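You operate a simulated robot arm through the tools that you are given. There is no shell and no other tool. Be economical: measure what you need, move in short steps, check, and stop when the job is done.

You run a simulated two-armed robot. Do the job below in one go: nothing can be reset, and whatever is moved stays where it is left.

TASK
Dip the yellow coil from the coil box in the steel basin.
Fine: stirrer on, five seconds under; leave it in the raised basket, stirrer off, lid shut. Where these are worked on the way, their far stop is far enough and under half their travel is too little: wire basket.

It is judged by the outcome, as a careful person would: the job done as asked, and still so three seconds after it is handed in. It fails if anything else is knocked over, pushed out of place, dropped, spilled or broken. Lids that push on must go on centred and level and be pressed home; caps that screw on are set level and turned clockwise until they are tight.

THE ROBOT
Two 7-joint arms with two-finger parallel grippers on one trunk, on a base that drives. Base frame: it is fixed to the floor where the robot stands at the start and does not move with it; the origin is under the middle of the robot, x ahead of it, y to its left, z up; the surface under the hand at the start is at about z = 0.918. Readings come in m, rad, newtons and seconds.
The left shoulder is at the start at [0.05, 0.209, 1.196], the right one opposite. With the tool pointing down near the work surface each hand reaches from about 0.3 to 0.92 m from the robot's upright axis, wherever it stands, measured 20 degrees to its own side. Places, roughly: grey coil [0.75, 1.25, 0.75]; inside of the wire basket [-1.3, 0.7, 0.8]; left lid [0.6, 0.1, 0.9]; stir button [-1.1, 0.8, 0.8]; wire basket [-1.3, 0.7, 0.9]. Payload 4.4 kg a hand.
The TCP of each hand is the grasp point between the finger pads, 0.023 m short of the fingertips. In the tool frame z runs along the fingers and y along their closing line. The gripper opens to 0.094 m. The fingers are 0.038 m wide and 0.01 m thick; the gripper's body (0.054 by 0.096 m) begins 0.039 m behind the TCP.
Orientation is told as [roll, pitch, yaw] about the base's x, y, z axes, in that order, counted from this pose: with the fingers straight down and closing along the base's y, the tool's x points along the base's -x, its y along +y and its z along -z.

THE INTERFACE
- The arms move only by the tool arm_command. It takes "left_deltas", "right_deltas" or both (then of equal length, played together; a hand with none holds still); each is a list of rows, each a list of 7 numbers: the opening, from 0 (shut) to 1 (fully open), then the shift along the tool's x, y, z in m, then the turn, a rotation vector about the tool's x, y, z in rad. In form: [[hand, tx, ty, tz, ax, ay, az], ...]. A call has 1 to 10 rows; each row shifts and turns the commanded pose from where the row before left it, along the tool's axes as they then stand. A row lasts 0.2 s, in which the tool goes at most 0.05 m and 0.15 rad; a call with a longer step from one row to the next is refused whole, and so is a gripper value outside its range. Where a pose cannot be reached the arm comes as near as it can. A force on the tool above 40 N (or 10 N above the force at the start of the call, whichever is more), or a blocked arm, ends the call early, and 0.2 s more pass. Each finger travels about 0.108 m/s and halts on what it meets, pressing with about 41 N; the grip force reading is that of the motor and also rises with nothing between the fingers. The clock runs only during rows and for 0.2 s after the last one: add rows that do not move to give the fingers time. The reply holds the time, the measured pose of the TCP, the force on the tool along the base axes, the opening and the grip force, in the units named above and with some noise, with the torque about the TCP (base axes, N m) and any sound that the robot's microphone picked up, and new pictures: "show" is both (left out), scene, wrist or none (wrist: the cameras of the hands that moved).
- Cameras (640 x 400 px; columns grow to the right, rows downward): "scene" is now at [0.1514, 0.0281, 1.372]; the picture's right is [0.30, -0.95, 0.00], its down [-0.52, -0.16, -0.84] and it looks along [0.80, 0.26, -0.54] (base axes); focal length 296 px, centre (320, 200). "left" rides on the left gripper at [0.086, -0.016, -0.075] in its tool frame; the picture's right is [0.18, 0.98, 0.00], its down [-0.58, 0.11, -0.81] and it looks along [-0.79, 0.15, 0.59] (tool axes); focal length 243 px, centre (320, 200). "right" rides on the right gripper at [0.086, 0.016, -0.075] in its tool frame; the picture's right is [-0.18, 0.98, 0.00], its down [-0.58, -0.11, -0.81] and it looks along [-0.79, -0.15, 0.59] (tool axes); focal length 243 px, centre (320, 200). There is no depth. A picture from a camera that has moved, and an enlarged one, comes with that camera's place and axes in the base frame and with its lens.
- lift_body(by): slides the trunk up (or, below 0, down) by that many m; the arms and the scene camera ride with it, the base frame stays. It gives what a move gives, with no picture.
- steer(legs): drives the robot by 1 to 6 legs, each [ahead, left, turn to the left] in m, m and rad, along the robot's own axes; the way and the turn of a leg run together, so that a leg with both is an arc; at most 1.5 m and 3.142 rad a leg. The arms and the cameras ride along, it lands a little off, and it stops where it bumps. It gives what a move gives, and a new picture of the scene camera.
- pan_tilt(pan, tilt): turns the head with the scene camera to pan (to the left, within 1.396 rad either way) and tilt (down, from -0.506 to 1.204), counted from straight ahead of the robot. It gives what a move gives, and a new picture of the scene camera.
- zoom(camera, box): a new picture of the part [left, top, right, bottom] of that camera's present view, enlarged. It takes no simulated time.
- finish_job(): hands the job in; it is judged then, once.

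Work in short steps. Places have to be worked out from the pictures, the camera data and where the tool is seen: move nearer, look again, correct. Check each grasp and each placing, and mend what went wrong. You have 120 turns and 260 pictures in all, those below and enlarged ones among them. Open the grippers and draw the arms clear of the work before you hand the job in, unless the task says otherwise; then end with one line.

The tools are called by a JSON object that holds its "api" and its "payload". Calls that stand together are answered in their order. arm_command: Moves the arms, as the interface text tells. Its arguments: {"type":"object","properties":{"left_deltas":{"type":"array","items":{"type":"array","items":{"type":"number"}}},"right_deltas":{"type":"array","items":{"type":"array","items":{"type":"number"}}},"show":{"type":"string","enum":["both","scene","wrist","none"]}},"required":[]} The other tools are called the same way: lift_body (by) slides the trunk up or down; steer (legs) drives the base; pan_tilt (pan, tilt) turns the head that bears the scene camera; zoom (camera, box) takes an enlarged picture of a part of a camera's view; finish_job () hands the job in.

At the start:

```text
clock: 0.0
left_position: [0.3504, 0.2534, 1.1275]
left_ee_rot: [-0.001, 0.0, 0.001]
left_force: [-0.2, 0.2, 0.4]
left_wrist_torque: [0.01, 0.01, 0.02]
left_width: 0.0942
left_gripper_force: 0.1
right_position: [0.5063, -0.0698, 1.2034]
right_ee_rot: [-0.001, 0.0, 0.0]
right_force: [0.5, 0.8, -0.9]
right_wrist_torque: [0.0, 0.04, 0.0]
right_width: 0.0942
right_gripper_force: 0.0
trunk travel left (down, up): [-0.275, 0.288]
robot x, y, heading: [0.0013, -0.0007, 0.001]
head pan, tilt: [0.309, 0.571]
```

scene: 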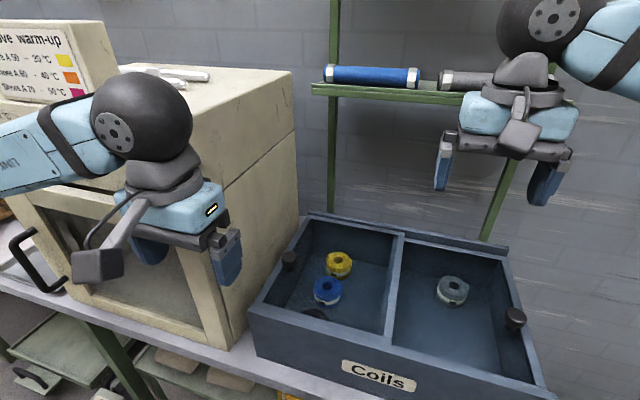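
right: 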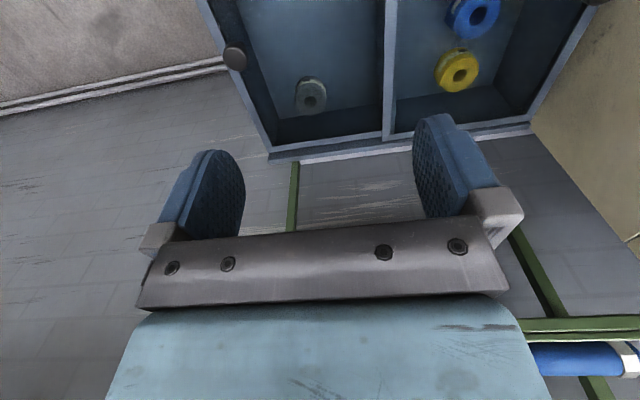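
left: 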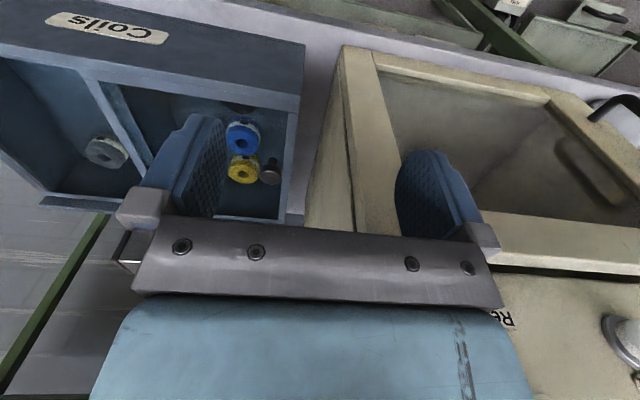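

I start by looking closer at the coil box, which seems to have knobs and maybe clear lids.

{"api": "zoom", "payload": {"camera": "scene", "box": [240, 200, 560, 400]}}

{"api": "zoom", "payload": {"camera": "left", "box": [0, 0, 320, 240]}}

{"api": "pan_tilt", "payload": {"pan": 1.39, "tilt": 0.4}}

```text
2.00 times, centred on (400, 300) of scene
camera zoom: at [0.1514, 0.0281, 1.372], right [0.3, -0.95, 0.0], down [-0.52, -0.16, -0.84], along [0.8, 0.26, -0.54], focal length 591 px, centre (160, 0)
```

zoom: 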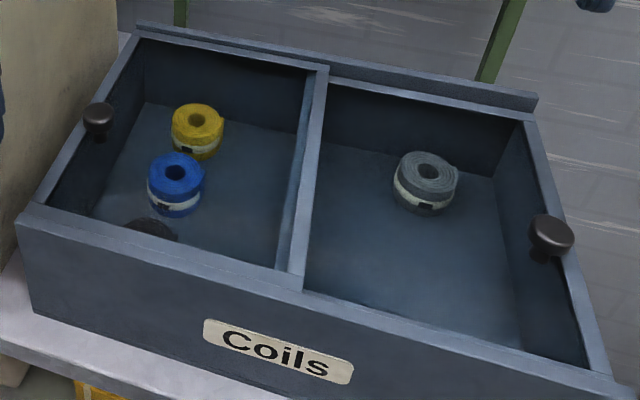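

```text
1.67 times, centred on (160, 120) of left
camera zoom: at [0.2641, 0.2362, 1.2022], right [-0.18, 0.98, 0.0], down [0.58, 0.11, 0.81], along [0.79, 0.15, -0.59], focal length 404 px, centre (587, 333)
```

zoom: 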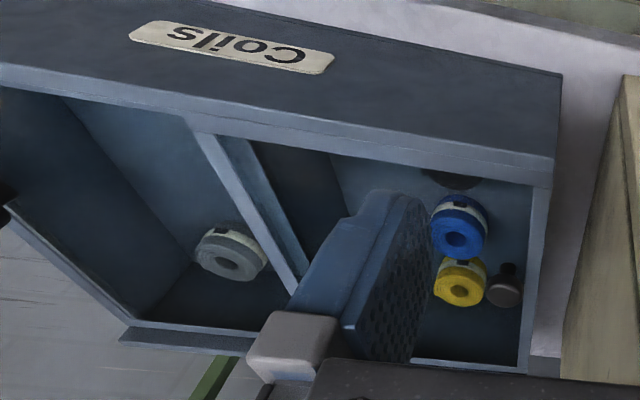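

```text
clock: 1.3
left_position: [0.3505, 0.2521, 1.1276]
left_ee_rot: [0.0, 0.001, -0.001]
left_force: [0.2, 0.0, -0.6]
left_wrist_torque: [0.0, -0.01, 0.01]
left_width: 0.094
left_gripper_force: 0.0
right_position: [0.5056, -0.0703, 1.2028]
right_ee_rot: [-0.001, 0.0, 0.0]
right_force: [0.5, -0.8, 0.3]
right_wrist_torque: [-0.02, 0.0, 0.02]
right_width: 0.094
right_gripper_force: 0.0
trunk travel left (down, up): [-0.275, 0.288]
robot x, y, heading: [-0.0002, -0.0011, 0.003]
head pan, tilt: [1.389, 0.4]
camera scene: at [0.0832, 0.0921, 1.3876], right [0.98, -0.18, 0.0], down [-0.07, -0.38, -0.92], along [0.17, 0.91, -0.39], focal length 296 px, centre (320, 200)
```

scene: 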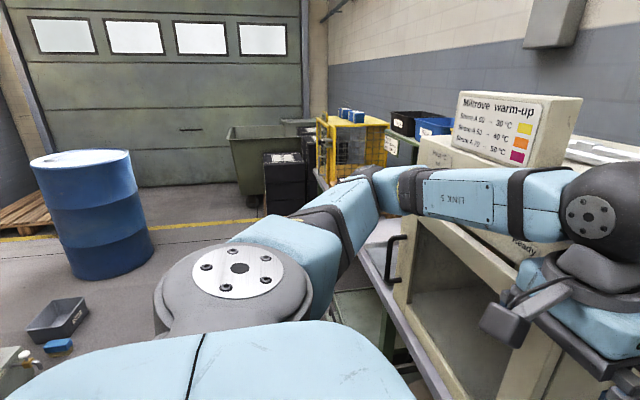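

I look down at the box from the head more centrally.

{"api": "pan_tilt", "payload": {"pan": 0.15, "tilt": 0.85}}

{"api": "zoom", "payload": {"camera": "scene", "box": [160, 100, 480, 300]}}

```text
clock: 2.8
left_position: [0.3512, 0.2522, 1.1274]
left_ee_rot: [0.001, -0.001, -0.001]
left_force: [0.7, 0.6, -0.4]
left_wrist_torque: [0.0, -0.03, -0.04]
left_width: 0.0941
left_gripper_force: 0.0
right_position: [0.5056, -0.0704, 1.2028]
right_ee_rot: [-0.001, 0.0, -0.001]
right_force: [1.4, 0.7, -0.2]
right_wrist_torque: [-0.01, 0.01, 0.01]
right_width: 0.0939
right_gripper_force: 0.0
trunk travel left (down, up): [-0.275, 0.288]
robot x, y, heading: [0.0, -0.0013, -0.0]
head pan, tilt: [0.15, 0.85]
camera scene: at [0.1437, 0.0128, 1.3485], right [0.15, -0.99, 0.0], down [-0.74, -0.11, -0.66], along [0.65, 0.1, -0.75], focal length 296 px, centre (320, 200)
```

scene: 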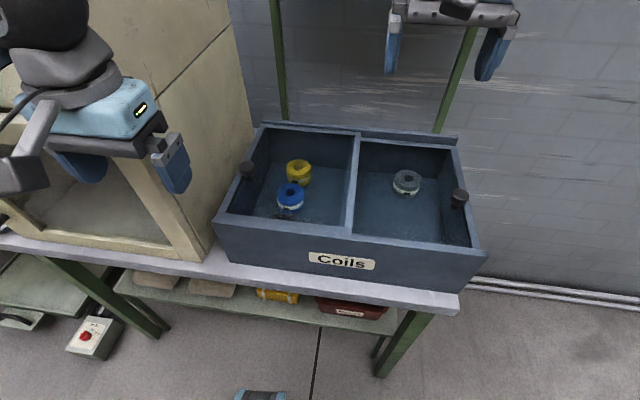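

```text
2.00 times, centred on (320, 200) of scene
camera zoom: at [0.1437, 0.0128, 1.3485], right [0.15, -0.99, 0.0], down [-0.74, -0.11, -0.66], along [0.65, 0.1, -0.75], focal length 591 px, centre (320, 200)
```

zoom: 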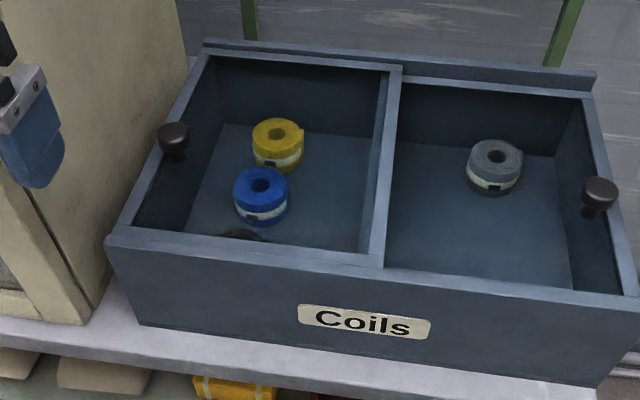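

The lids look clear with knobs at their outer ends; the left knob is about [0.534, 0.214, 0.968]. I bring the left hand above it.

{"api": "arm_command", "payload": {"left_deltas": [[1, -0.0458, -0.0095, 0, 0, 0, 0], [1, -0.0458, -0.0095, 0, 0, 0, 0], [1, -0.0458, -0.0095, 0, 0, 0, 0], [1, -0.0458, -0.0095, 0, 0, 0, 0], [1, 0, 0, 0.04, 0, 0, 0], [1, 0, 0, 0.04, 0, 0, 0], [1, 0, 0, 0, 0, 0, 0]]}}

```text
clock: 3.2
left_position: [0.3897, 0.2433, 1.1288]
left_ee_rot: [0.011, 0.017, 0.004]
left_force: [-31.9, 7.6, 14.9]
left_wrist_torque: [0.84, -0.24, 1.86]
left_width: 0.0938
left_gripper_force: 0.1
right_position: [0.5066, -0.0696, 1.2027]
right_ee_rot: [0.002, 0.002, 0.001]
right_force: [1.8, -0.9, -1.3]
right_wrist_torque: [0.0, 0.11, 0.01]
right_width: 0.0939
right_gripper_force: 0.1
trunk travel left (down, up): [-0.275, 0.288]
robot x, y, heading: [-0.0011, -0.003, -0.006]
head pan, tilt: [0.15, 0.85]
stopped in row 2 (left hand): the force on the tool passed its limit at 146 N (the readings are from after the stop); the commanded pose is now the measured one
camera scene: at [0.1423, 0.0131, 1.3487], right [0.15, -0.99, 0.0], down [-0.74, -0.11, -0.66], along [0.65, 0.1, -0.75], focal length 296 px, centre (320, 200)
camera left: at [0.3047, 0.2264, 1.2045], right [-0.19, 0.98, 0.01], down [0.6, 0.1, 0.8], along [0.78, 0.16, -0.6], focal length 243 px, centre (320, 200)
```

scene: 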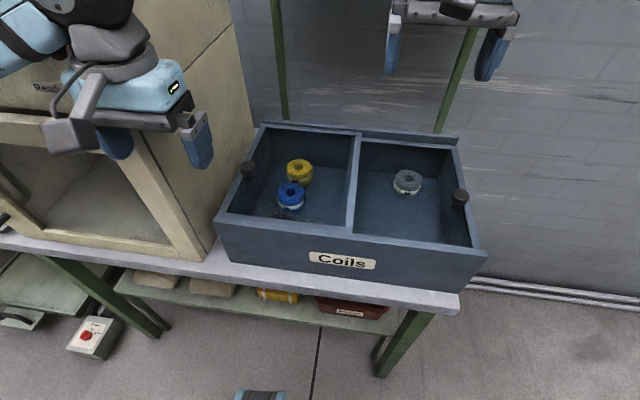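
left: 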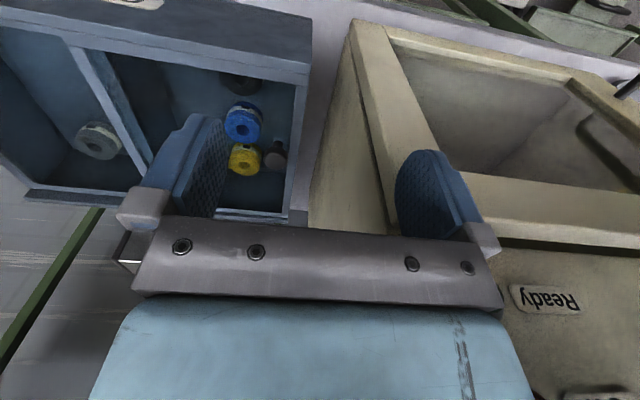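

The left finger's outer side met the oven's front post (side at y about 0.31). I back off, shift right, narrow the gripper and then go forward to above the knob.

{"api": "arm_command", "payload": {"left_deltas": [[0.6, 0.03, 0, 0, 0, 0, 0], [0.6, 0, -0.035, -0.02, 0, 0, 0], [0.6, 0, -0.015, 0, 0, 0, 0], [0.6, 0, 0, 0, 0, 0, 0]], "show": "scene"}}

```text
clock: 4.2
left_position: [0.3489, 0.2068, 1.1491]
left_ee_rot: [0.001, 0.006, 0.025]
left_force: [-0.3, 1.6, -0.4]
left_wrist_torque: [-0.01, 0.01, 0.0]
left_width: 0.0566
left_gripper_force: 0.0
right_position: [0.4922, -0.0555, 1.2095]
right_ee_rot: [-0.012, -0.014, 0.009]
right_force: [0.0, 0.9, 0.2]
right_wrist_torque: [0.04, -0.01, -0.01]
right_width: 0.094
right_gripper_force: 0.0
trunk travel left (down, up): [-0.275, 0.288]
robot x, y, heading: [-0.0022, 0.0003, 0.008]
head pan, tilt: [0.15, 0.85]
camera scene: at [0.1266, 0.0255, 1.3501], right [0.16, -0.99, 0.01], down [-0.73, -0.13, -0.67], along [0.66, 0.1, -0.74], focal length 296 px, centre (320, 200)
```

scene: 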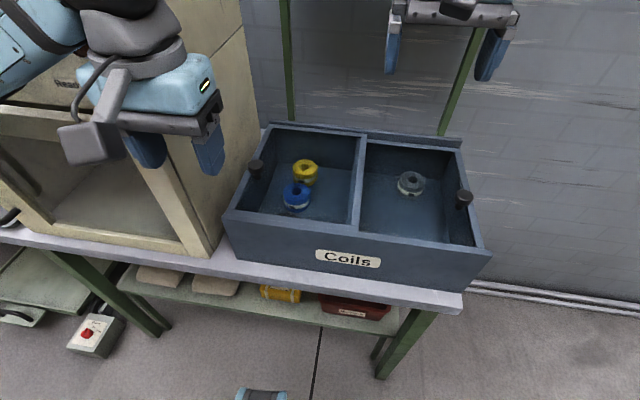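

Clear now; forward to above the knob.

{"api": "arm_command", "payload": {"left_deltas": [[0.6, -0.03, 0, 0, 0, 0, 0.02], [0.6, -0.045, 0, 0, 0, 0, 0], [0.6, -0.045, 0.003, 0, 0, 0, 0], [0.6, -0.045, 0.003, 0.02, 0, 0, 0], [0.6, -0.015, 0, 0.04, 0, 0, 0], [0.6, 0, 0, 0.04, 0, 0, 0], [0.6, 0, 0, 0, 0, 0, 0]]}}

```text
clock: 5.8
left_position: [0.4626, 0.1812, 1.17]
left_ee_rot: [-0.078, -0.243, -0.057]
left_force: [-0.4, 0.3, 0.2]
left_wrist_torque: [0.01, -0.04, 0.0]
left_width: 0.0566
left_gripper_force: 0.0
right_position: [0.441, -0.0709, 1.2252]
right_ee_rot: [0.01, -0.048, 0.019]
right_force: [2.0, 0.5, 0.6]
right_wrist_torque: [-0.03, 0.13, 0.03]
right_width: 0.094
right_gripper_force: 0.0
trunk travel left (down, up): [-0.275, 0.288]
robot x, y, heading: [-0.0236, -0.0003, 0.021]
head pan, tilt: [0.15, 0.85]
stopped in row 7 (left hand): the arm was blocked; the commanded pose is now the measured one
camera scene: at [0.0677, 0.0024, 1.3545], right [0.17, -0.99, 0.0], down [-0.71, -0.12, -0.7], along [0.69, 0.12, -0.72], focal length 296 px, centre (320, 200)
camera left: at [0.3598, 0.1774, 1.2215], right [-0.1, 0.99, -0.12], down [0.38, 0.15, 0.91], along [0.92, 0.05, -0.39], focal length 243 px, centre (320, 200)
```

scene: 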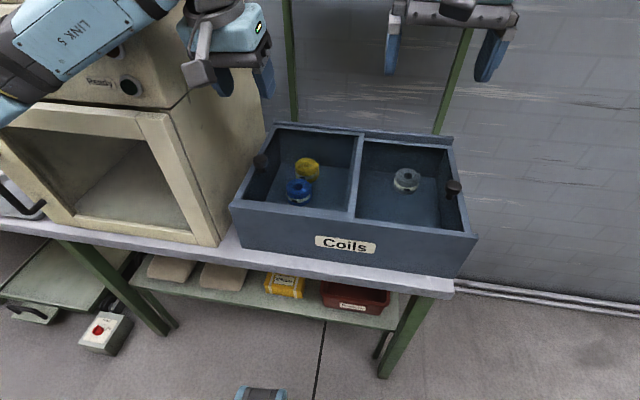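
left: 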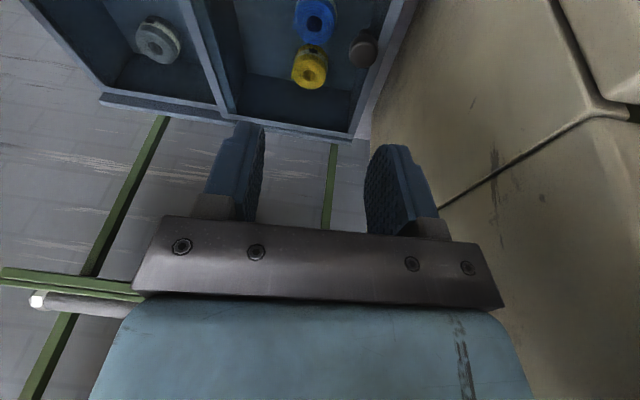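

The left forearm is fouling the oven, so the right arm will do the box work. I draw the left arm straight back first.

{"api": "arm_command", "payload": {"left_deltas": [[0.6, 0.04, 0, 0, 0, 0.08, 0], [0.6, 0.04, 0, 0, 0, 0.08, 0], [0.6, 0.04, 0.0, 0, 0, 0.08, 0], [0.6, 0.02, 0.0, 0, 0, 0, 0], [0.6, 0, 0, 0, 0, 0, 0]], "show": "scene"}}

```text
clock: 7.0
left_position: [0.3836, 0.1925, 1.1196]
left_ee_rot: [-0.08, 0.101, -0.036]
left_force: [-0.6, 0.3, 0.1]
left_wrist_torque: [0.0, 0.02, 0.04]
left_width: 0.0563
left_gripper_force: 0.0
right_position: [0.4817, -0.071, 1.2066]
right_ee_rot: [0.004, -0.01, 0.01]
right_force: [0.1, -0.3, 0.3]
right_wrist_torque: [-0.04, 0.01, 0.03]
right_width: 0.0938
right_gripper_force: 0.0
trunk travel left (down, up): [-0.275, 0.288]
robot x, y, heading: [-0.018, 0.0021, 0.013]
head pan, tilt: [0.15, 0.85]
camera scene: at [0.1152, 0.0082, 1.349], right [0.16, -0.99, 0.0], down [-0.73, -0.12, -0.67], along [0.66, 0.11, -0.74], focal length 296 px, centre (320, 200)
```

scene: 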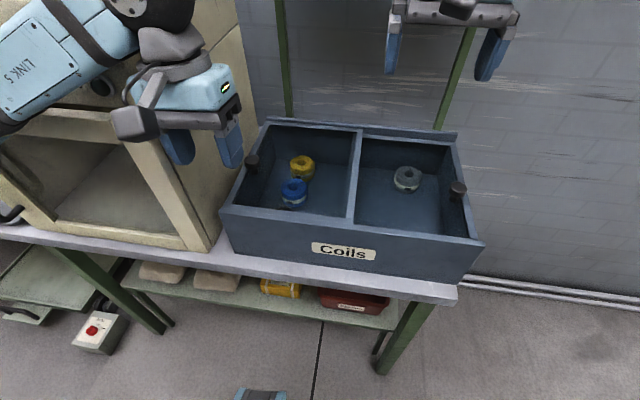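

Continue drawing the left hand back and level it, then drive left and slightly back.

{"api": "arm_command", "payload": {"left_deltas": [[0.6, 0.04, 0, 0, -0.04, -0.05, 0.02], [0.6, 0.04, 0, 0, -0.04, -0.05, 0.02], [0.6, 0.02, 0, 0, 0, 0, 0], [0.6, 0, 0, 0, 0, 0, 0]], "show": "none"}}

{"api": "steer", "payload": {"legs": [[-0.08, 0, 0], [0, 0.25, 0]]}}

```text
clock: 8.0
left_position: [0.2947, 0.2039, 1.1228]
left_ee_rot: [-0.009, 0.007, -0.068]
left_force: [-0.6, -0.1, -0.2]
left_wrist_torque: [-0.01, 0.0, -0.01]
left_width: 0.0565
left_gripper_force: 0.1
right_position: [0.49, -0.0651, 1.2024]
right_ee_rot: [0.0, -0.001, 0.01]
right_force: [-0.5, -0.2, 0.8]
right_wrist_torque: [0.03, 0.0, -0.01]
right_width: 0.094
right_gripper_force: 0.1
trunk travel left (down, up): [-0.275, 0.288]
robot x, y, heading: [-0.019, -0.0047, 0.014]
head pan, tilt: [0.15, 0.85]
```

```text
clock: 11.5
left_position: [0.2118, 0.4523, 1.122]
left_ee_rot: [-0.007, 0.007, -0.072]
left_force: [-0.1, 0.2, -0.4]
left_wrist_torque: [0.0, -0.03, 0.0]
left_width: 0.0563
left_gripper_force: 0.1
right_position: [0.4054, 0.184, 1.2016]
right_ee_rot: [-0.001, 0.001, 0.007]
right_force: [0.1, -0.2, 0.3]
right_wrist_torque: [-0.03, -0.02, 0.01]
right_width: 0.094
right_gripper_force: 0.0
trunk travel left (down, up): [-0.275, 0.288]
robot x, y, heading: [-0.0997, 0.2499, 0.007]
head pan, tilt: [0.15, 0.85]
camera scene: at [0.0425, 0.2647, 1.3485], right [0.16, -0.99, 0.0], down [-0.74, -0.12, -0.66], along [0.65, 0.1, -0.75], focal length 296 px, centre (320, 200)
```

scene: 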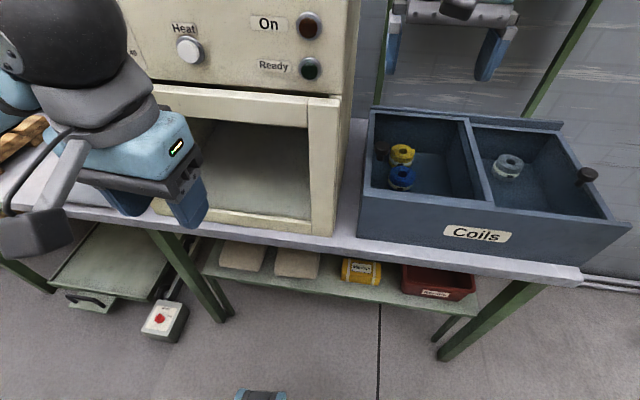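

Knob re-measured at about [0.525, 0.215, 0.965]. Right hand goes above it.

{"api": "arm_command", "payload": {"right_deltas": [[0.6, -0.04, 0.01, 0, 0, 0, 0], [0.6, -0.04, 0.01, 0, 0, 0, 0], [0.6, -0.04, 0.01, 0, 0, 0, 0], [0.6, 0, 0, 0.04, 0, 0, 0], [0.6, 0, 0, 0.04, 0, 0, 0], [0.6, 0, 0, 0.04, 0, 0, 0], [0.6, 0, 0, 0.03, 0, 0, 0], [0.6, 0, 0, 0, 0, 0, 0]]}}

```text
clock: 13.3
left_position: [0.2121, 0.4535, 1.123]
left_ee_rot: [-0.01, 0.007, -0.071]
left_force: [-0.3, 0.6, 0.6]
left_wrist_torque: [0.04, 0.0, -0.02]
left_width: 0.0564
left_gripper_force: 0.1
right_position: [0.5266, 0.2151, 1.0507]
right_ee_rot: [0.0, 0.002, 0.007]
right_force: [-0.7, 0.9, 0.1]
right_wrist_torque: [-0.03, 0.0, 0.01]
right_width: 0.0564
right_gripper_force: 0.1
trunk travel left (down, up): [-0.275, 0.288]
robot x, y, heading: [-0.0983, 0.2536, 0.008]
head pan, tilt: [0.15, 0.85]
camera scene: at [0.0423, 0.2646, 1.3485], right [0.16, -0.99, 0.0], down [-0.74, -0.12, -0.66], along [0.65, 0.1, -0.75], focal length 296 px, centre (320, 200)
camera right: at [0.4396, 0.2318, 1.126], right [0.18, 0.98, 0.0], down [0.58, -0.1, 0.81], along [0.79, -0.14, -0.59], focal length 243 px, centre (320, 200)
```

scene: 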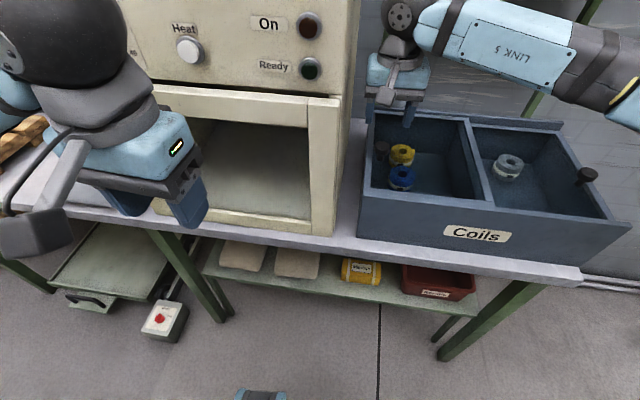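
right: 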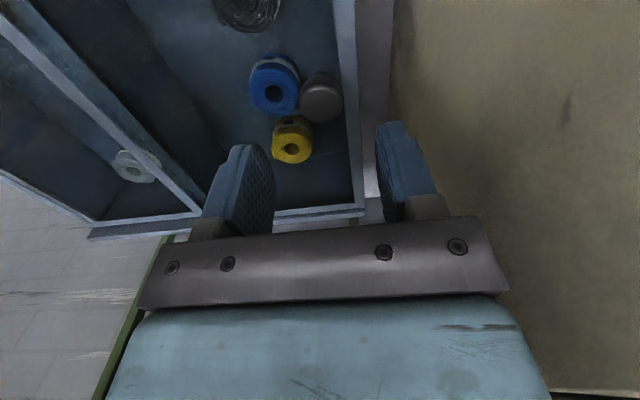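

Knob confirmed at about [0.532, 0.215]. I descend over it and then close.

{"api": "arm_command", "payload": {"right_deltas": [[0.6, -0.005, 0, 0.03, 0, 0, 0], [0.6, 0, 0, 0.03, 0, 0, 0], [0.6, 0, 0, 0.028, 0, 0, 0], [0.6, 0, 0, 0, 0, 0, 0]], "show": "wrist"}}

```text
clock: 14.3
left_position: [0.2115, 0.4529, 1.1235]
left_ee_rot: [-0.01, 0.008, -0.071]
left_force: [0.5, 0.0, 0.4]
left_wrist_torque: [0.0, -0.02, 0.0]
left_width: 0.0562
left_gripper_force: 0.0
right_position: [0.5316, 0.2137, 0.9625]
right_ee_rot: [-0.001, 0.002, 0.007]
right_force: [0.9, 0.0, -0.5]
right_wrist_torque: [0.01, 0.04, -0.03]
right_width: 0.0564
right_gripper_force: 0.1
trunk travel left (down, up): [-0.275, 0.288]
robot x, y, heading: [-0.0992, 0.2506, 0.007]
head pan, tilt: [0.15, 0.85]
camera right: at [0.4442, 0.2301, 1.0371], right [0.18, 0.98, 0.0], down [0.58, -0.1, 0.81], along [0.79, -0.14, -0.59], focal length 243 px, centre (320, 200)
```

right: 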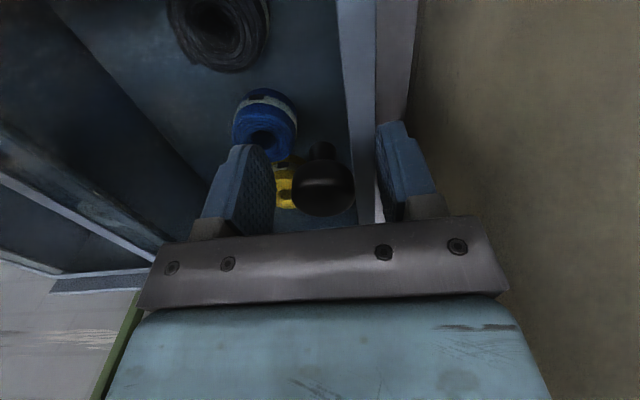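

The knob is between the pads; closing.

{"api": "arm_command", "payload": {"right_deltas": [[0.4, 0, 0, 0, 0, 0, 0], [0.2, 0, 0, 0, 0, 0, 0], [0.2, 0, 0, 0, 0, 0, 0]], "show": "wrist"}}

```text
clock: 15.1
left_position: [0.2111, 0.4533, 1.1216]
left_ee_rot: [-0.009, 0.007, -0.072]
left_force: [-0.8, 0.1, 0.3]
left_wrist_torque: [0.0, 0.0, -0.01]
left_width: 0.0564
left_gripper_force: 0.0
right_position: [0.5316, 0.216, 0.9619]
right_ee_rot: [0.0, 0.001, 0.007]
right_force: [0.4, -0.6, -0.5]
right_wrist_torque: [-0.02, -0.18, -0.02]
right_width: 0.0313
right_gripper_force: 45.2
trunk travel left (down, up): [-0.275, 0.288]
robot x, y, heading: [-0.101, 0.2538, 0.004]
head pan, tilt: [0.15, 0.85]
camera right: at [0.4445, 0.2301, 1.037], right [0.18, 0.98, 0.0], down [0.58, -0.1, 0.81], along [0.79, -0.14, -0.59], focal length 243 px, centre (320, 200)
```

right: 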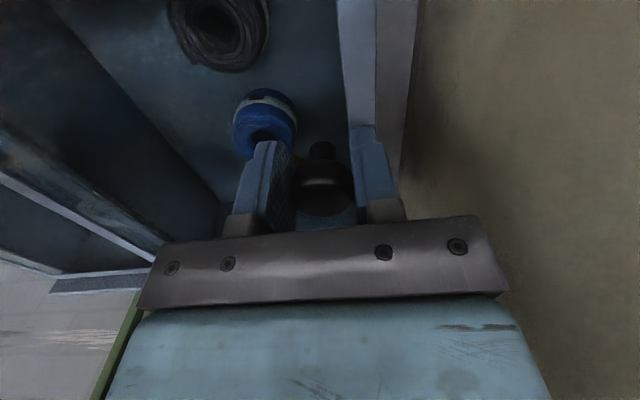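

Knob gripped (31 mm). Try sliding it right a little.

{"api": "arm_command", "payload": {"right_deltas": [[0.2, 0, -0.015, 0, 0, 0, 0], [0.2, 0, -0.015, 0, 0, 0, 0], [0.2, 0, -0.01, 0, 0, 0, 0], [0.2, 0, 0, 0, 0, 0, 0]]}}

```text
clock: 16.1
left_position: [0.2126, 0.4542, 1.1237]
left_ee_rot: [-0.009, 0.01, -0.069]
left_force: [0.9, -0.1, 1.5]
left_wrist_torque: [0.01, 0.0, 0.0]
left_width: 0.0566
left_gripper_force: 0.1
right_position: [0.5327, 0.1729, 0.962]
right_ee_rot: [-0.002, 0.003, 0.007]
right_force: [-6.6, 0.5, -12.5]
right_wrist_torque: [-0.02, -0.31, 0.1]
right_width: 0.0313
right_gripper_force: 45.0
trunk travel left (down, up): [-0.275, 0.288]
robot x, y, heading: [-0.0992, 0.2548, 0.007]
head pan, tilt: [0.15, 0.85]
camera scene: at [0.0428, 0.2643, 1.3483], right [0.16, -0.99, 0.0], down [-0.74, -0.12, -0.66], along [0.65, 0.1, -0.75], focal length 296 px, centre (320, 200)
camera right: at [0.4446, 0.1901, 1.0372], right [0.18, 0.98, 0.0], down [0.59, -0.1, 0.8], along [0.79, -0.14, -0.59], focal length 243 px, centre (320, 200)
```

scene: 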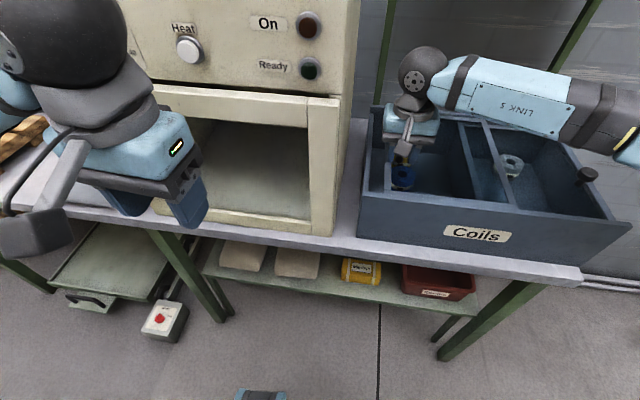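
right: 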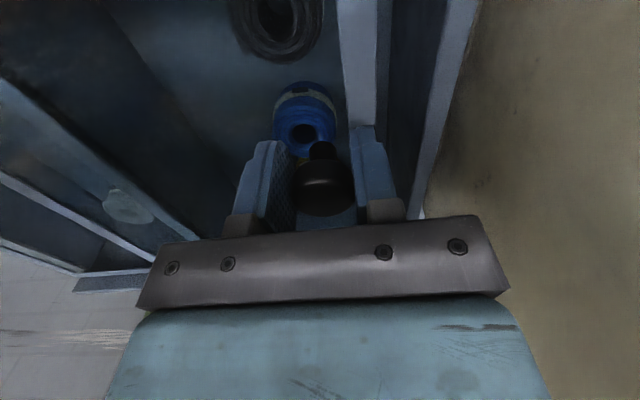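

It slides. Continue to the right.

{"api": "arm_command", "payload": {"right_deltas": [[0.2, 0, -0.025, 0, 0, 0, 0], [0.2, 0, -0.025, 0, 0, 0, 0], [0.2, 0, -0.025, 0, 0, 0, 0], [0.2, 0, -0.025, 0, 0, 0, 0], [0.2, 0, -0.025, 0, 0, 0, 0], [0.2, 0, -0.025, 0, 0, 0, 0], [0.2, 0, -0.015, 0, 0, 0, 0], [0.2, 0, -0.01, 0, 0, 0, 0], [0.2, 0, 0, 0, 0, 0, 0]]}}

```text
clock: 17.5
left_position: [0.2129, 0.4539, 1.1228]
left_ee_rot: [-0.008, 0.008, -0.072]
left_force: [0.2, -0.4, 0.1]
left_wrist_torque: [-0.01, 0.01, 0.04]
left_width: 0.0562
left_gripper_force: 0.0
right_position: [0.5311, 0.0332, 0.9624]
right_ee_rot: [0.005, 0.002, 0.012]
right_force: [2.0, 3.5, -4.6]
right_wrist_torque: [-0.33, -0.14, 0.13]
right_width: 0.0311
right_gripper_force: 45.0
trunk travel left (down, up): [-0.275, 0.288]
robot x, y, heading: [-0.0998, 0.2537, 0.007]
head pan, tilt: [0.15, 0.85]
stopped in row 7 (right hand): the force on the tool passed its limit at 50 N (the readings are from after the stop); the commanded pose is now the measured one
camera scene: at [0.0429, 0.265, 1.3489], right [0.16, -0.99, 0.0], down [-0.74, -0.12, -0.66], along [0.65, 0.11, -0.75], focal length 296 px, centre (320, 200)
camera right: at [0.4451, 0.0487, 1.0382], right [0.17, 0.99, 0.0], down [0.58, -0.11, 0.8], along [0.79, -0.14, -0.59], focal length 243 px, centre (320, 200)
```

scene: 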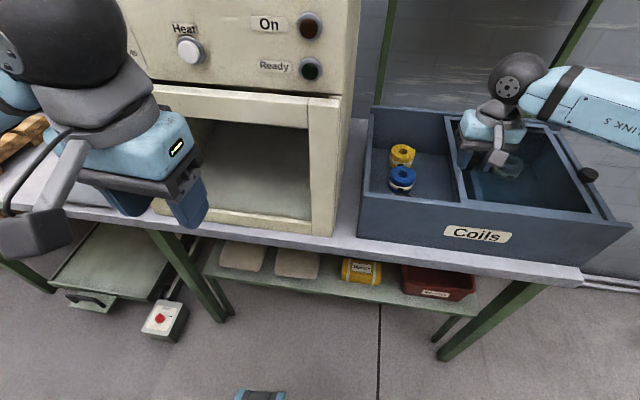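
right: 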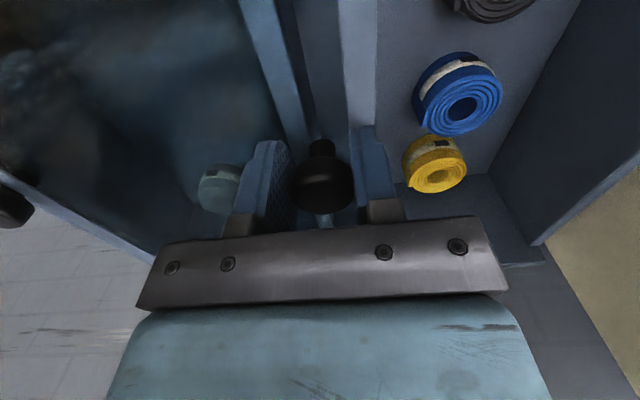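

Lid is at its far stop with the yellow coil exposed. Release, rise, and hover over the yellow coil (~[0.655, 0.142]).

{"api": "arm_command", "payload": {"right_deltas": [[0.5, 0, 0, 0, 0, 0, 0], [0.6, 0, 0, 0, 0, 0, 0], [0.6, 0, 0, -0.04, 0, 0, 0], [0.8, 0, 0, -0.04, 0, 0, 0], [1, -0.035, 0.035, 0, 0, 0, 0], [1, -0.035, 0.035, 0, 0, 0, 0], [1, -0.035, 0.035, 0, 0, 0, 0], [1, 0, 0, 0, 0, 0, 0]]}}

```text
clock: 19.3
left_position: [0.2107, 0.4531, 1.1228]
left_ee_rot: [-0.007, 0.007, -0.072]
left_force: [-0.5, 0.0, 0.3]
left_wrist_torque: [0.05, 0.01, -0.02]
left_width: 0.0564
left_gripper_force: 0.1
right_position: [0.6351, 0.1376, 1.0454]
right_ee_rot: [0.007, 0.0, 0.011]
right_force: [0.0, 0.0, 0.4]
right_wrist_torque: [0.0, 0.01, 0.0]
right_width: 0.094
right_gripper_force: 0.0
trunk travel left (down, up): [-0.275, 0.288]
robot x, y, heading: [-0.0995, 0.2498, 0.015]
head pan, tilt: [0.15, 0.85]
camera scene: at [0.0417, 0.2634, 1.3486], right [0.16, -0.99, 0.0], down [-0.74, -0.12, -0.66], along [0.65, 0.11, -0.75], focal length 296 px, centre (320, 200)
camera right: at [0.5464, 0.1526, 1.1193], right [0.17, 0.99, 0.01], down [0.58, -0.11, 0.81], along [0.79, -0.13, -0.59], focal length 243 px, centre (320, 200)
```

scene: 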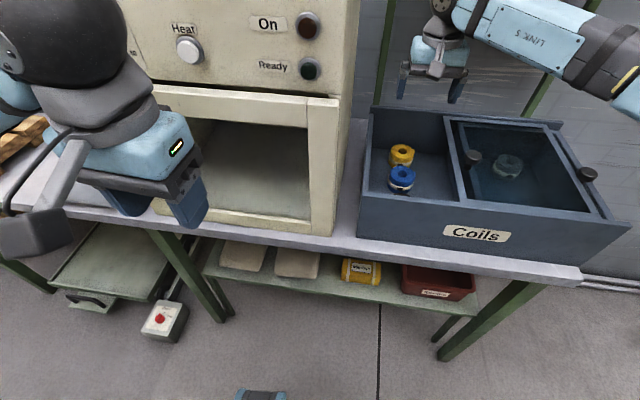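
right: 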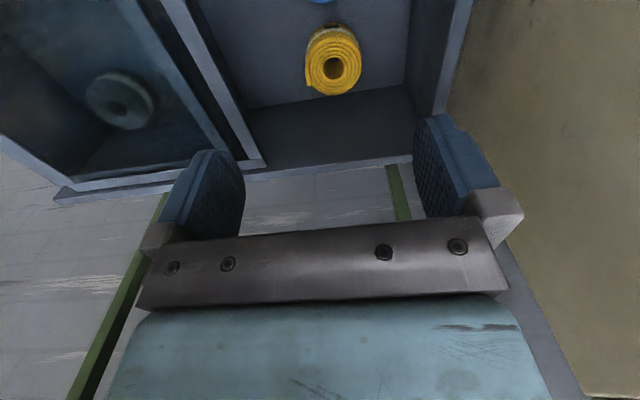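

Triangulated: yellow coil centre [0.669, 0.148], top z≈0.858. I move above it and go partway down.

{"api": "arm_command", "payload": {"right_deltas": [[0.87, -0.033, 0.01, 0, 0, 0, 0], [0.87, 0, 0, 0.04, 0, 0, 0], [0.87, 0, 0, 0.04, 0, 0, 0], [0.87, 0, 0, 0.03, 0, 0, 0], [0.87, 0, 0, 0, 0, 0, 0]]}}

```text
clock: 20.5
left_position: [0.2112, 0.4532, 1.1237]
left_ee_rot: [-0.008, 0.008, -0.071]
left_force: [0.1, -0.1, 0.7]
left_wrist_torque: [0.03, 0.0, -0.06]
left_width: 0.0563
left_gripper_force: 0.0
right_position: [0.6668, 0.1495, 0.9327]
right_ee_rot: [0.005, 0.0, 0.013]
right_force: [0.6, 0.3, -0.2]
right_wrist_torque: [0.0, 0.01, 0.03]
right_width: 0.0819
right_gripper_force: 0.1
trunk travel left (down, up): [-0.275, 0.288]
robot x, y, heading: [-0.1022, 0.249, 0.011]
head pan, tilt: [0.15, 0.85]
camera scene: at [0.0422, 0.2648, 1.3485], right [0.16, -0.99, 0.0], down [-0.74, -0.12, -0.66], along [0.65, 0.11, -0.75], focal length 296 px, centre (320, 200)
camera right: at [0.5804, 0.1642, 1.0082], right [0.17, 0.99, 0.01], down [0.58, -0.11, 0.81], along [0.79, -0.14, -0.59], focal length 243 px, centre (320, 200)
```

scene: 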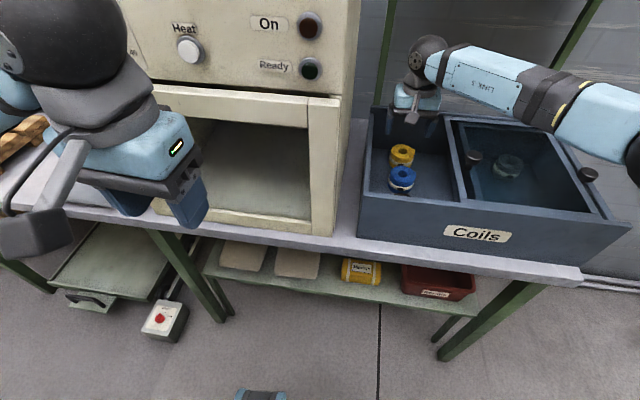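
right: 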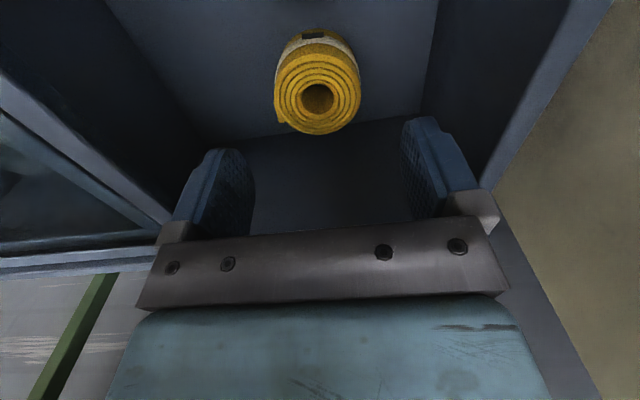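

Alignment is good. Descend to grasp height.

{"api": "arm_command", "payload": {"right_deltas": [[0.87, 0, 0, 0.03, 0, 0, 0], [0.87, 0, 0, 0.03, 0, 0, 0], [0.87, 0, 0, 0.02, 0, 0, 0], [0.87, 0, 0, 0, 0, 0, 0]], "show": "wrist"}}

```text
clock: 21.5
left_position: [0.2115, 0.4524, 1.1216]
left_ee_rot: [-0.008, 0.009, -0.069]
left_force: [-0.4, -0.8, -0.3]
left_wrist_torque: [-0.02, 0.0, 0.0]
left_width: 0.0562
left_gripper_force: 0.0
right_position: [0.6696, 0.1513, 0.8541]
right_ee_rot: [0.005, 0.0, 0.012]
right_force: [0.8, -0.2, -0.5]
right_wrist_torque: [-0.02, -0.04, -0.01]
right_width: 0.0817
right_gripper_force: 0.1
trunk travel left (down, up): [-0.275, 0.288]
robot x, y, heading: [-0.1034, 0.2542, 0.01]
head pan, tilt: [0.15, 0.85]
camera right: at [0.5812, 0.1663, 0.9294], right [0.17, 0.99, 0.01], down [0.58, -0.11, 0.81], along [0.79, -0.13, -0.59], focal length 243 px, centre (320, 200)
```

right: 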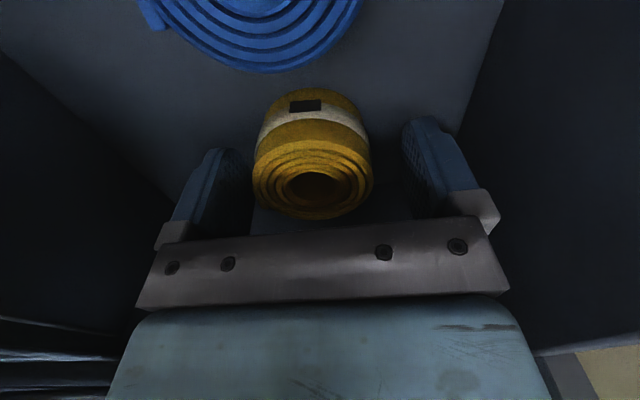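

Coil sits between the pads. A bit lower and close.

{"api": "arm_command", "payload": {"right_deltas": [[0.87, 0, 0, 0.009, 0, 0, 0], [0.7, 0, 0, 0, 0, 0, 0], [0.5, 0, 0, 0, 0, 0, 0], [0.5, 0, 0, 0, 0, 0, 0]], "show": "wrist"}}

```text
clock: 22.5
left_position: [0.2117, 0.4537, 1.1209]
left_ee_rot: [-0.009, 0.008, -0.071]
left_force: [-0.1, -0.1, -0.3]
left_wrist_torque: [0.02, -0.02, 0.0]
left_width: 0.0566
left_gripper_force: 0.0
right_position: [0.6692, 0.15, 0.8461]
right_ee_rot: [0.003, 0.001, 0.012]
right_force: [0.2, -1.3, 0.4]
right_wrist_torque: [-0.15, -0.01, 0.0]
right_width: 0.0598
right_gripper_force: 41.0
trunk travel left (down, up): [-0.275, 0.288]
robot x, y, heading: [-0.1033, 0.2494, 0.011]
head pan, tilt: [0.15, 0.85]
camera right: at [0.5812, 0.1664, 0.9204], right [0.17, 0.99, 0.01], down [0.58, -0.11, 0.81], along [0.79, -0.14, -0.59], focal length 243 px, centre (320, 200)
```

right: 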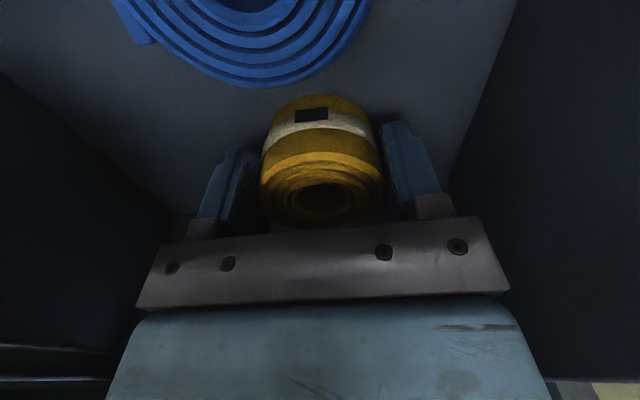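

Gripped at 60 mm. Lift straight up.

{"api": "arm_command", "payload": {"right_deltas": [[0.5, 0, 0, -0.03, 0, 0, 0], [0.5, 0, 0, -0.04, 0, 0, 0], [0.5, 0, 0, -0.04, 0, 0, 0], [0.5, 0, 0, -0.04, 0, 0, 0], [0.5, 0, 0, -0.04, 0, 0, 0], [0.5, 0, 0, -0.02, 0, 0, 0], [0.5, 0, 0, 0, 0, 0, 0]]}}

```text
clock: 24.1
left_position: [0.2129, 0.4534, 1.122]
left_ee_rot: [-0.008, 0.007, -0.069]
left_force: [-0.6, -0.2, -0.1]
left_wrist_torque: [-0.01, 0.04, 0.04]
left_width: 0.0563
left_gripper_force: 0.0
right_position: [0.6701, 0.1499, 1.054]
right_ee_rot: [0.006, 0.002, 0.013]
right_force: [-0.8, 0.1, -1.9]
right_wrist_torque: [0.02, 0.03, -0.03]
right_width: 0.0595
right_gripper_force: 40.7
trunk travel left (down, up): [-0.275, 0.288]
robot x, y, heading: [-0.1023, 0.2484, 0.014]
head pan, tilt: [0.15, 0.85]
camera scene: at [0.0427, 0.2646, 1.3484], right [0.16, -0.99, 0.0], down [-0.74, -0.12, -0.66], along [0.65, 0.11, -0.75], focal length 296 px, centre (320, 200)
camera right: at [0.5818, 0.165, 1.1289], right [0.17, 0.99, 0.01], down [0.58, -0.11, 0.8], along [0.79, -0.13, -0.59], focal length 243 px, centre (320, 200)
```

scene: 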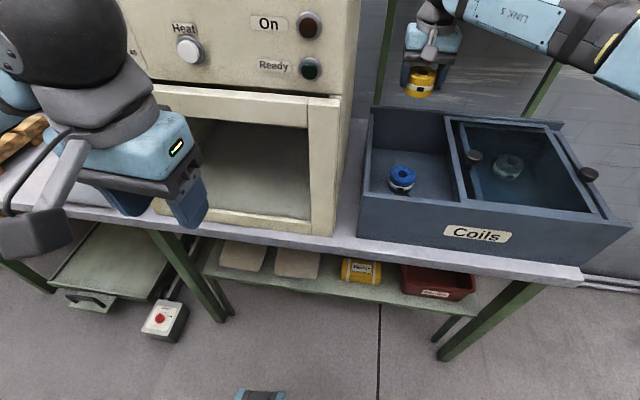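
right: 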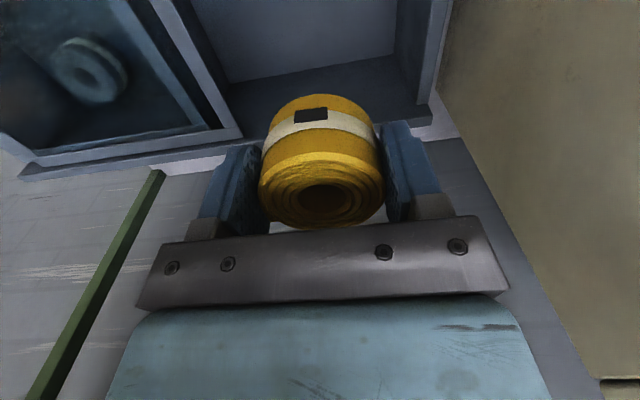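

Coil held well. I'll shut the sliding lid right away by nudging its knob leftwards with the outside of the closed left finger; first move over and right of the knob.

{"api": "arm_command", "payload": {"right_deltas": [[0.5, 0.03, -0.035, 0, 0, 0, 0], [0.5, 0.03, -0.035, 0, 0, 0, 0], [0.5, 0.03, -0.035, 0, 0, 0, 0], [0.5, 0.03, -0.035, 0, 0, 0, 0], [0.5, 0.018, -0.035, 0, 0, 0, 0], [0.5, 0, -0.03, 0, 0, 0, 0], [0.5, 0, 0, 0.03, 0, 0, 0], [0.5, 0, 0, 0, 0, 0, 0]]}}

```text
clock: 25.9
left_position: [0.2116, 0.4542, 1.1232]
left_ee_rot: [-0.008, 0.007, -0.068]
left_force: [-0.5, -0.7, 0.9]
left_wrist_torque: [0.0, 0.0, 0.01]
left_width: 0.0562
left_gripper_force: 0.0
right_position: [0.5311, -0.0568, 1.0243]
right_ee_rot: [0.005, 0.0, 0.013]
right_force: [-0.8, 0.4, -0.8]
right_wrist_torque: [0.01, 0.03, 0.0]
right_width: 0.0591
right_gripper_force: 41.0
trunk travel left (down, up): [-0.275, 0.288]
robot x, y, heading: [-0.1017, 0.2522, 0.013]
head pan, tilt: [0.15, 0.85]
camera scene: at [0.042, 0.2647, 1.3485], right [0.16, -0.99, 0.0], down [-0.74, -0.12, -0.66], along [0.65, 0.11, -0.75], focal length 296 px, centre (320, 200)
camera right: at [0.4436, -0.0415, 1.0989], right [0.17, 0.99, 0.01], down [0.58, -0.11, 0.81], along [0.79, -0.14, -0.59], focal length 243 px, centre (320, 200)
```

scene: 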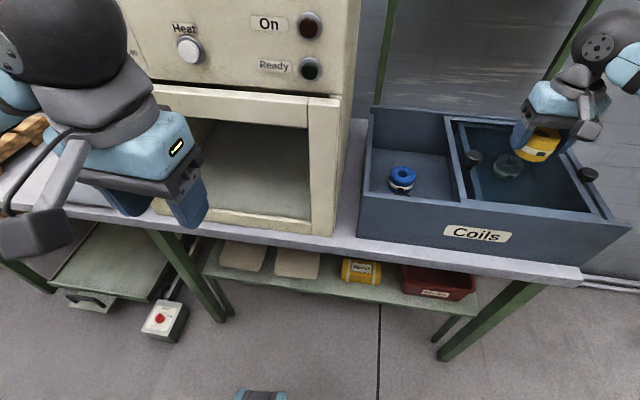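
right: 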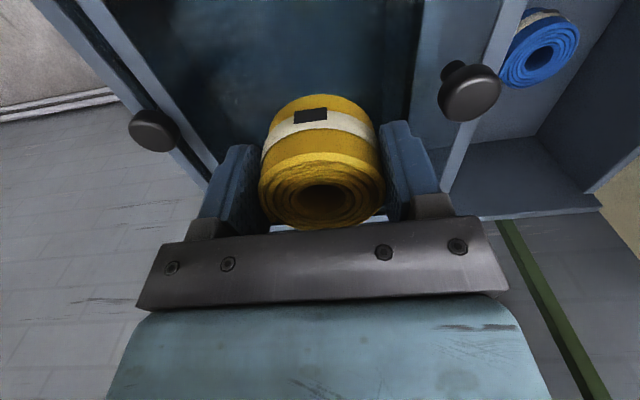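

Knob is to the left of the fingers. Lower to z≈0.967 and push left gently.

{"api": "arm_command", "payload": {"right_deltas": [[0.5, 0, 0, 0.03, 0, 0, 0], [0.5, 0, 0, 0.027, 0, 0, 0], [0.5, 0, 0, 0, 0, 0, 0]]}}

```text
clock: 26.7
left_position: [0.2109, 0.454, 1.1233]
left_ee_rot: [-0.008, 0.006, -0.069]
left_force: [-0.3, 0.0, -1.0]
left_wrist_torque: [-0.02, 0.0, 0.02]
left_width: 0.0564
left_gripper_force: 0.1
right_position: [0.5319, -0.0572, 0.9671]
right_ee_rot: [0.005, -0.001, 0.013]
right_force: [-0.2, 0.8, 4.4]
right_wrist_torque: [-0.16, 0.06, 0.0]
right_width: 0.0591
right_gripper_force: 40.7
trunk travel left (down, up): [-0.275, 0.288]
robot x, y, heading: [-0.098, 0.2513, 0.011]
head pan, tilt: [0.15, 0.85]
camera scene: at [0.0418, 0.2649, 1.3486], right [0.16, -0.99, 0.0], down [-0.74, -0.12, -0.66], along [0.65, 0.1, -0.75], focal length 296 px, centre (320, 200)
camera right: at [0.4457, -0.042, 1.0424], right [0.17, 0.99, 0.01], down [0.58, -0.11, 0.81], along [0.79, -0.13, -0.59], focal length 243 px, centre (320, 200)
```

scene: 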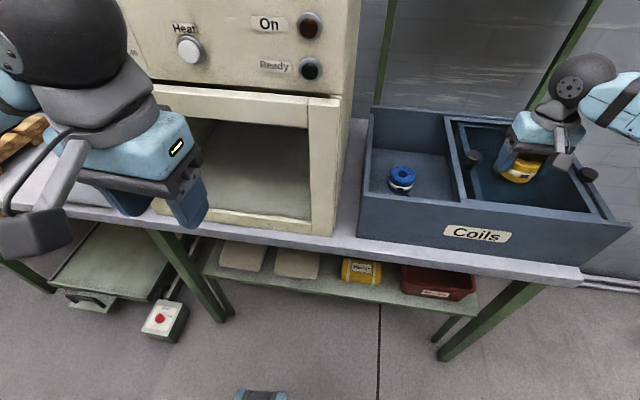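
right: 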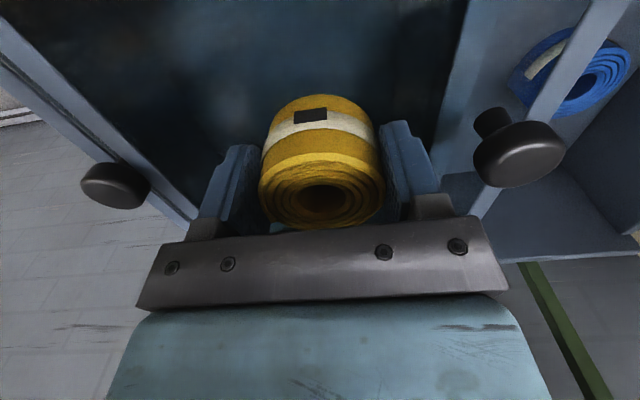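

Slight contact with the lid below; raise 6 mm and push left.

{"api": "arm_command", "payload": {"right_deltas": [[0.5, 0, 0, -0.006, 0, 0, 0], [0.5, 0, 0.02, 0, 0, 0, 0], [0.5, 0, 0.02, 0, 0, 0, 0], [0.5, 0, 0.02, 0, 0, 0, 0], [0.5, 0, 0.02, 0, 0, 0, 0], [0.5, 0, 0, 0, 0, 0, 0]]}}

```text
clock: 28.1
left_position: [0.2115, 0.4538, 1.1223]
left_ee_rot: [-0.009, 0.006, -0.07]
left_force: [-0.4, -0.3, 1.1]
left_wrist_torque: [-0.03, -0.02, 0.0]
left_width: 0.0564
left_gripper_force: 0.1
right_position: [0.532, 0.0232, 0.9743]
right_ee_rot: [0.007, 0.0, 0.013]
right_force: [0.4, -0.2, -1.5]
right_wrist_torque: [0.01, 0.0, 0.02]
right_width: 0.0591
right_gripper_force: 41.0
trunk travel left (down, up): [-0.275, 0.288]
robot x, y, heading: [-0.1005, 0.2517, 0.007]
head pan, tilt: [0.15, 0.85]
camera scene: at [0.0424, 0.2642, 1.3485], right [0.16, -0.99, 0.0], down [-0.74, -0.12, -0.66], along [0.65, 0.11, -0.75], focal length 296 px, centre (320, 200)
camera right: at [0.4442, 0.0388, 1.0488], right [0.17, 0.99, 0.01], down [0.58, -0.11, 0.81], along [0.79, -0.14, -0.59], focal length 243 px, centre (320, 200)
```

scene: 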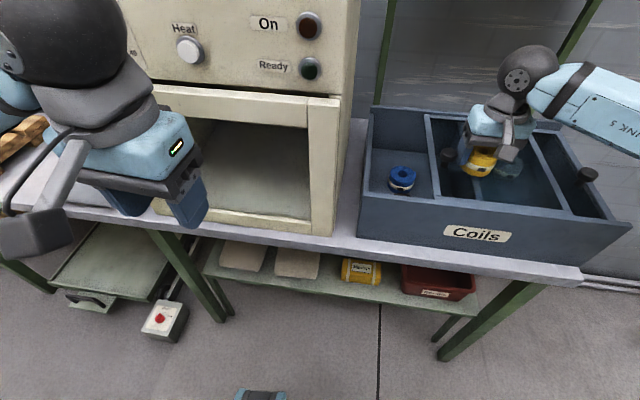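
right: 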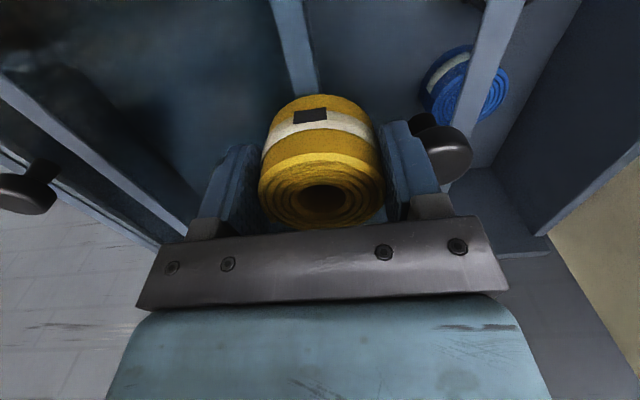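

The lid follows. Keep pushing to the closed stop.

{"api": "arm_command", "payload": {"right_deltas": [[0.5, 0, 0.02, 0, 0, 0, 0], [0.5, 0, 0.02, 0, 0, 0, 0], [0.5, 0, 0.02, 0, 0, 0, 0], [0.5, 0, 0.02, 0, 0, 0, 0], [0.5, 0, 0.02, 0, 0, 0, 0], [0.5, 0, 0.02, 0, 0, 0, 0], [0.5, 0, 0.01, 0, 0, 0, 0], [0.5, 0, 0.008, 0, 0, 0, 0], [0.5, 0, 0.007, 0, 0, 0, 0], [0.5, 0, 0, 0, 0, 0, 0]]}}

```text
clock: 30.2
left_position: [0.212, 0.4513, 1.1227]
left_ee_rot: [-0.008, 0.006, -0.075]
left_force: [-0.2, -0.5, -0.1]
left_wrist_torque: [0.01, -0.01, 0.01]
left_width: 0.0563
left_gripper_force: 0.1
right_position: [0.532, 0.1599, 0.9736]
right_ee_rot: [-0.004, 0.002, -0.002]
right_force: [-5.6, -18.7, 2.3]
right_wrist_torque: [-0.21, 0.07, 0.05]
right_width: 0.0589
right_gripper_force: 41.0
trunk travel left (down, up): [-0.275, 0.288]
robot x, y, heading: [-0.1029, 0.2503, 0.01]
head pan, tilt: [0.15, 0.85]
stopped in row 10 (right hand): the force on the tool passed its limit at 41 N (the readings are from after the stop); the commanded pose is now the measured one
camera scene: at [0.0408, 0.2629, 1.3487], right [0.15, -0.99, 0.0], down [-0.74, -0.12, -0.66], along [0.65, 0.1, -0.75], focal length 296 px, centre (320, 200)
camera right: at [0.4441, 0.1763, 1.049], right [0.19, 0.98, -0.01], down [0.58, -0.11, 0.81], along [0.79, -0.15, -0.59], focal length 243 px, centre (320, 200)
```

scene: 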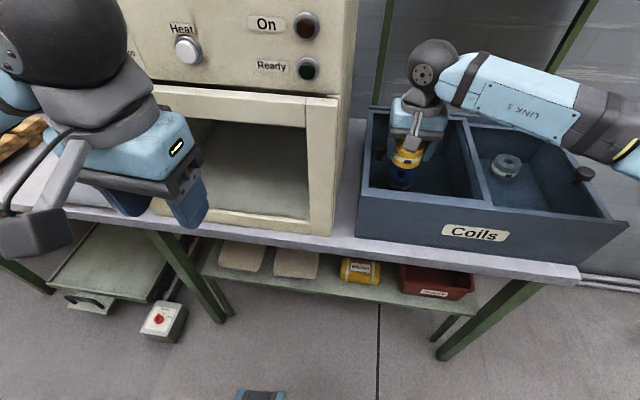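
right: 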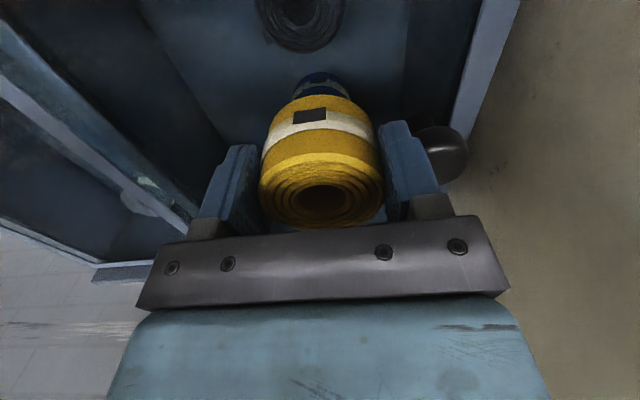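

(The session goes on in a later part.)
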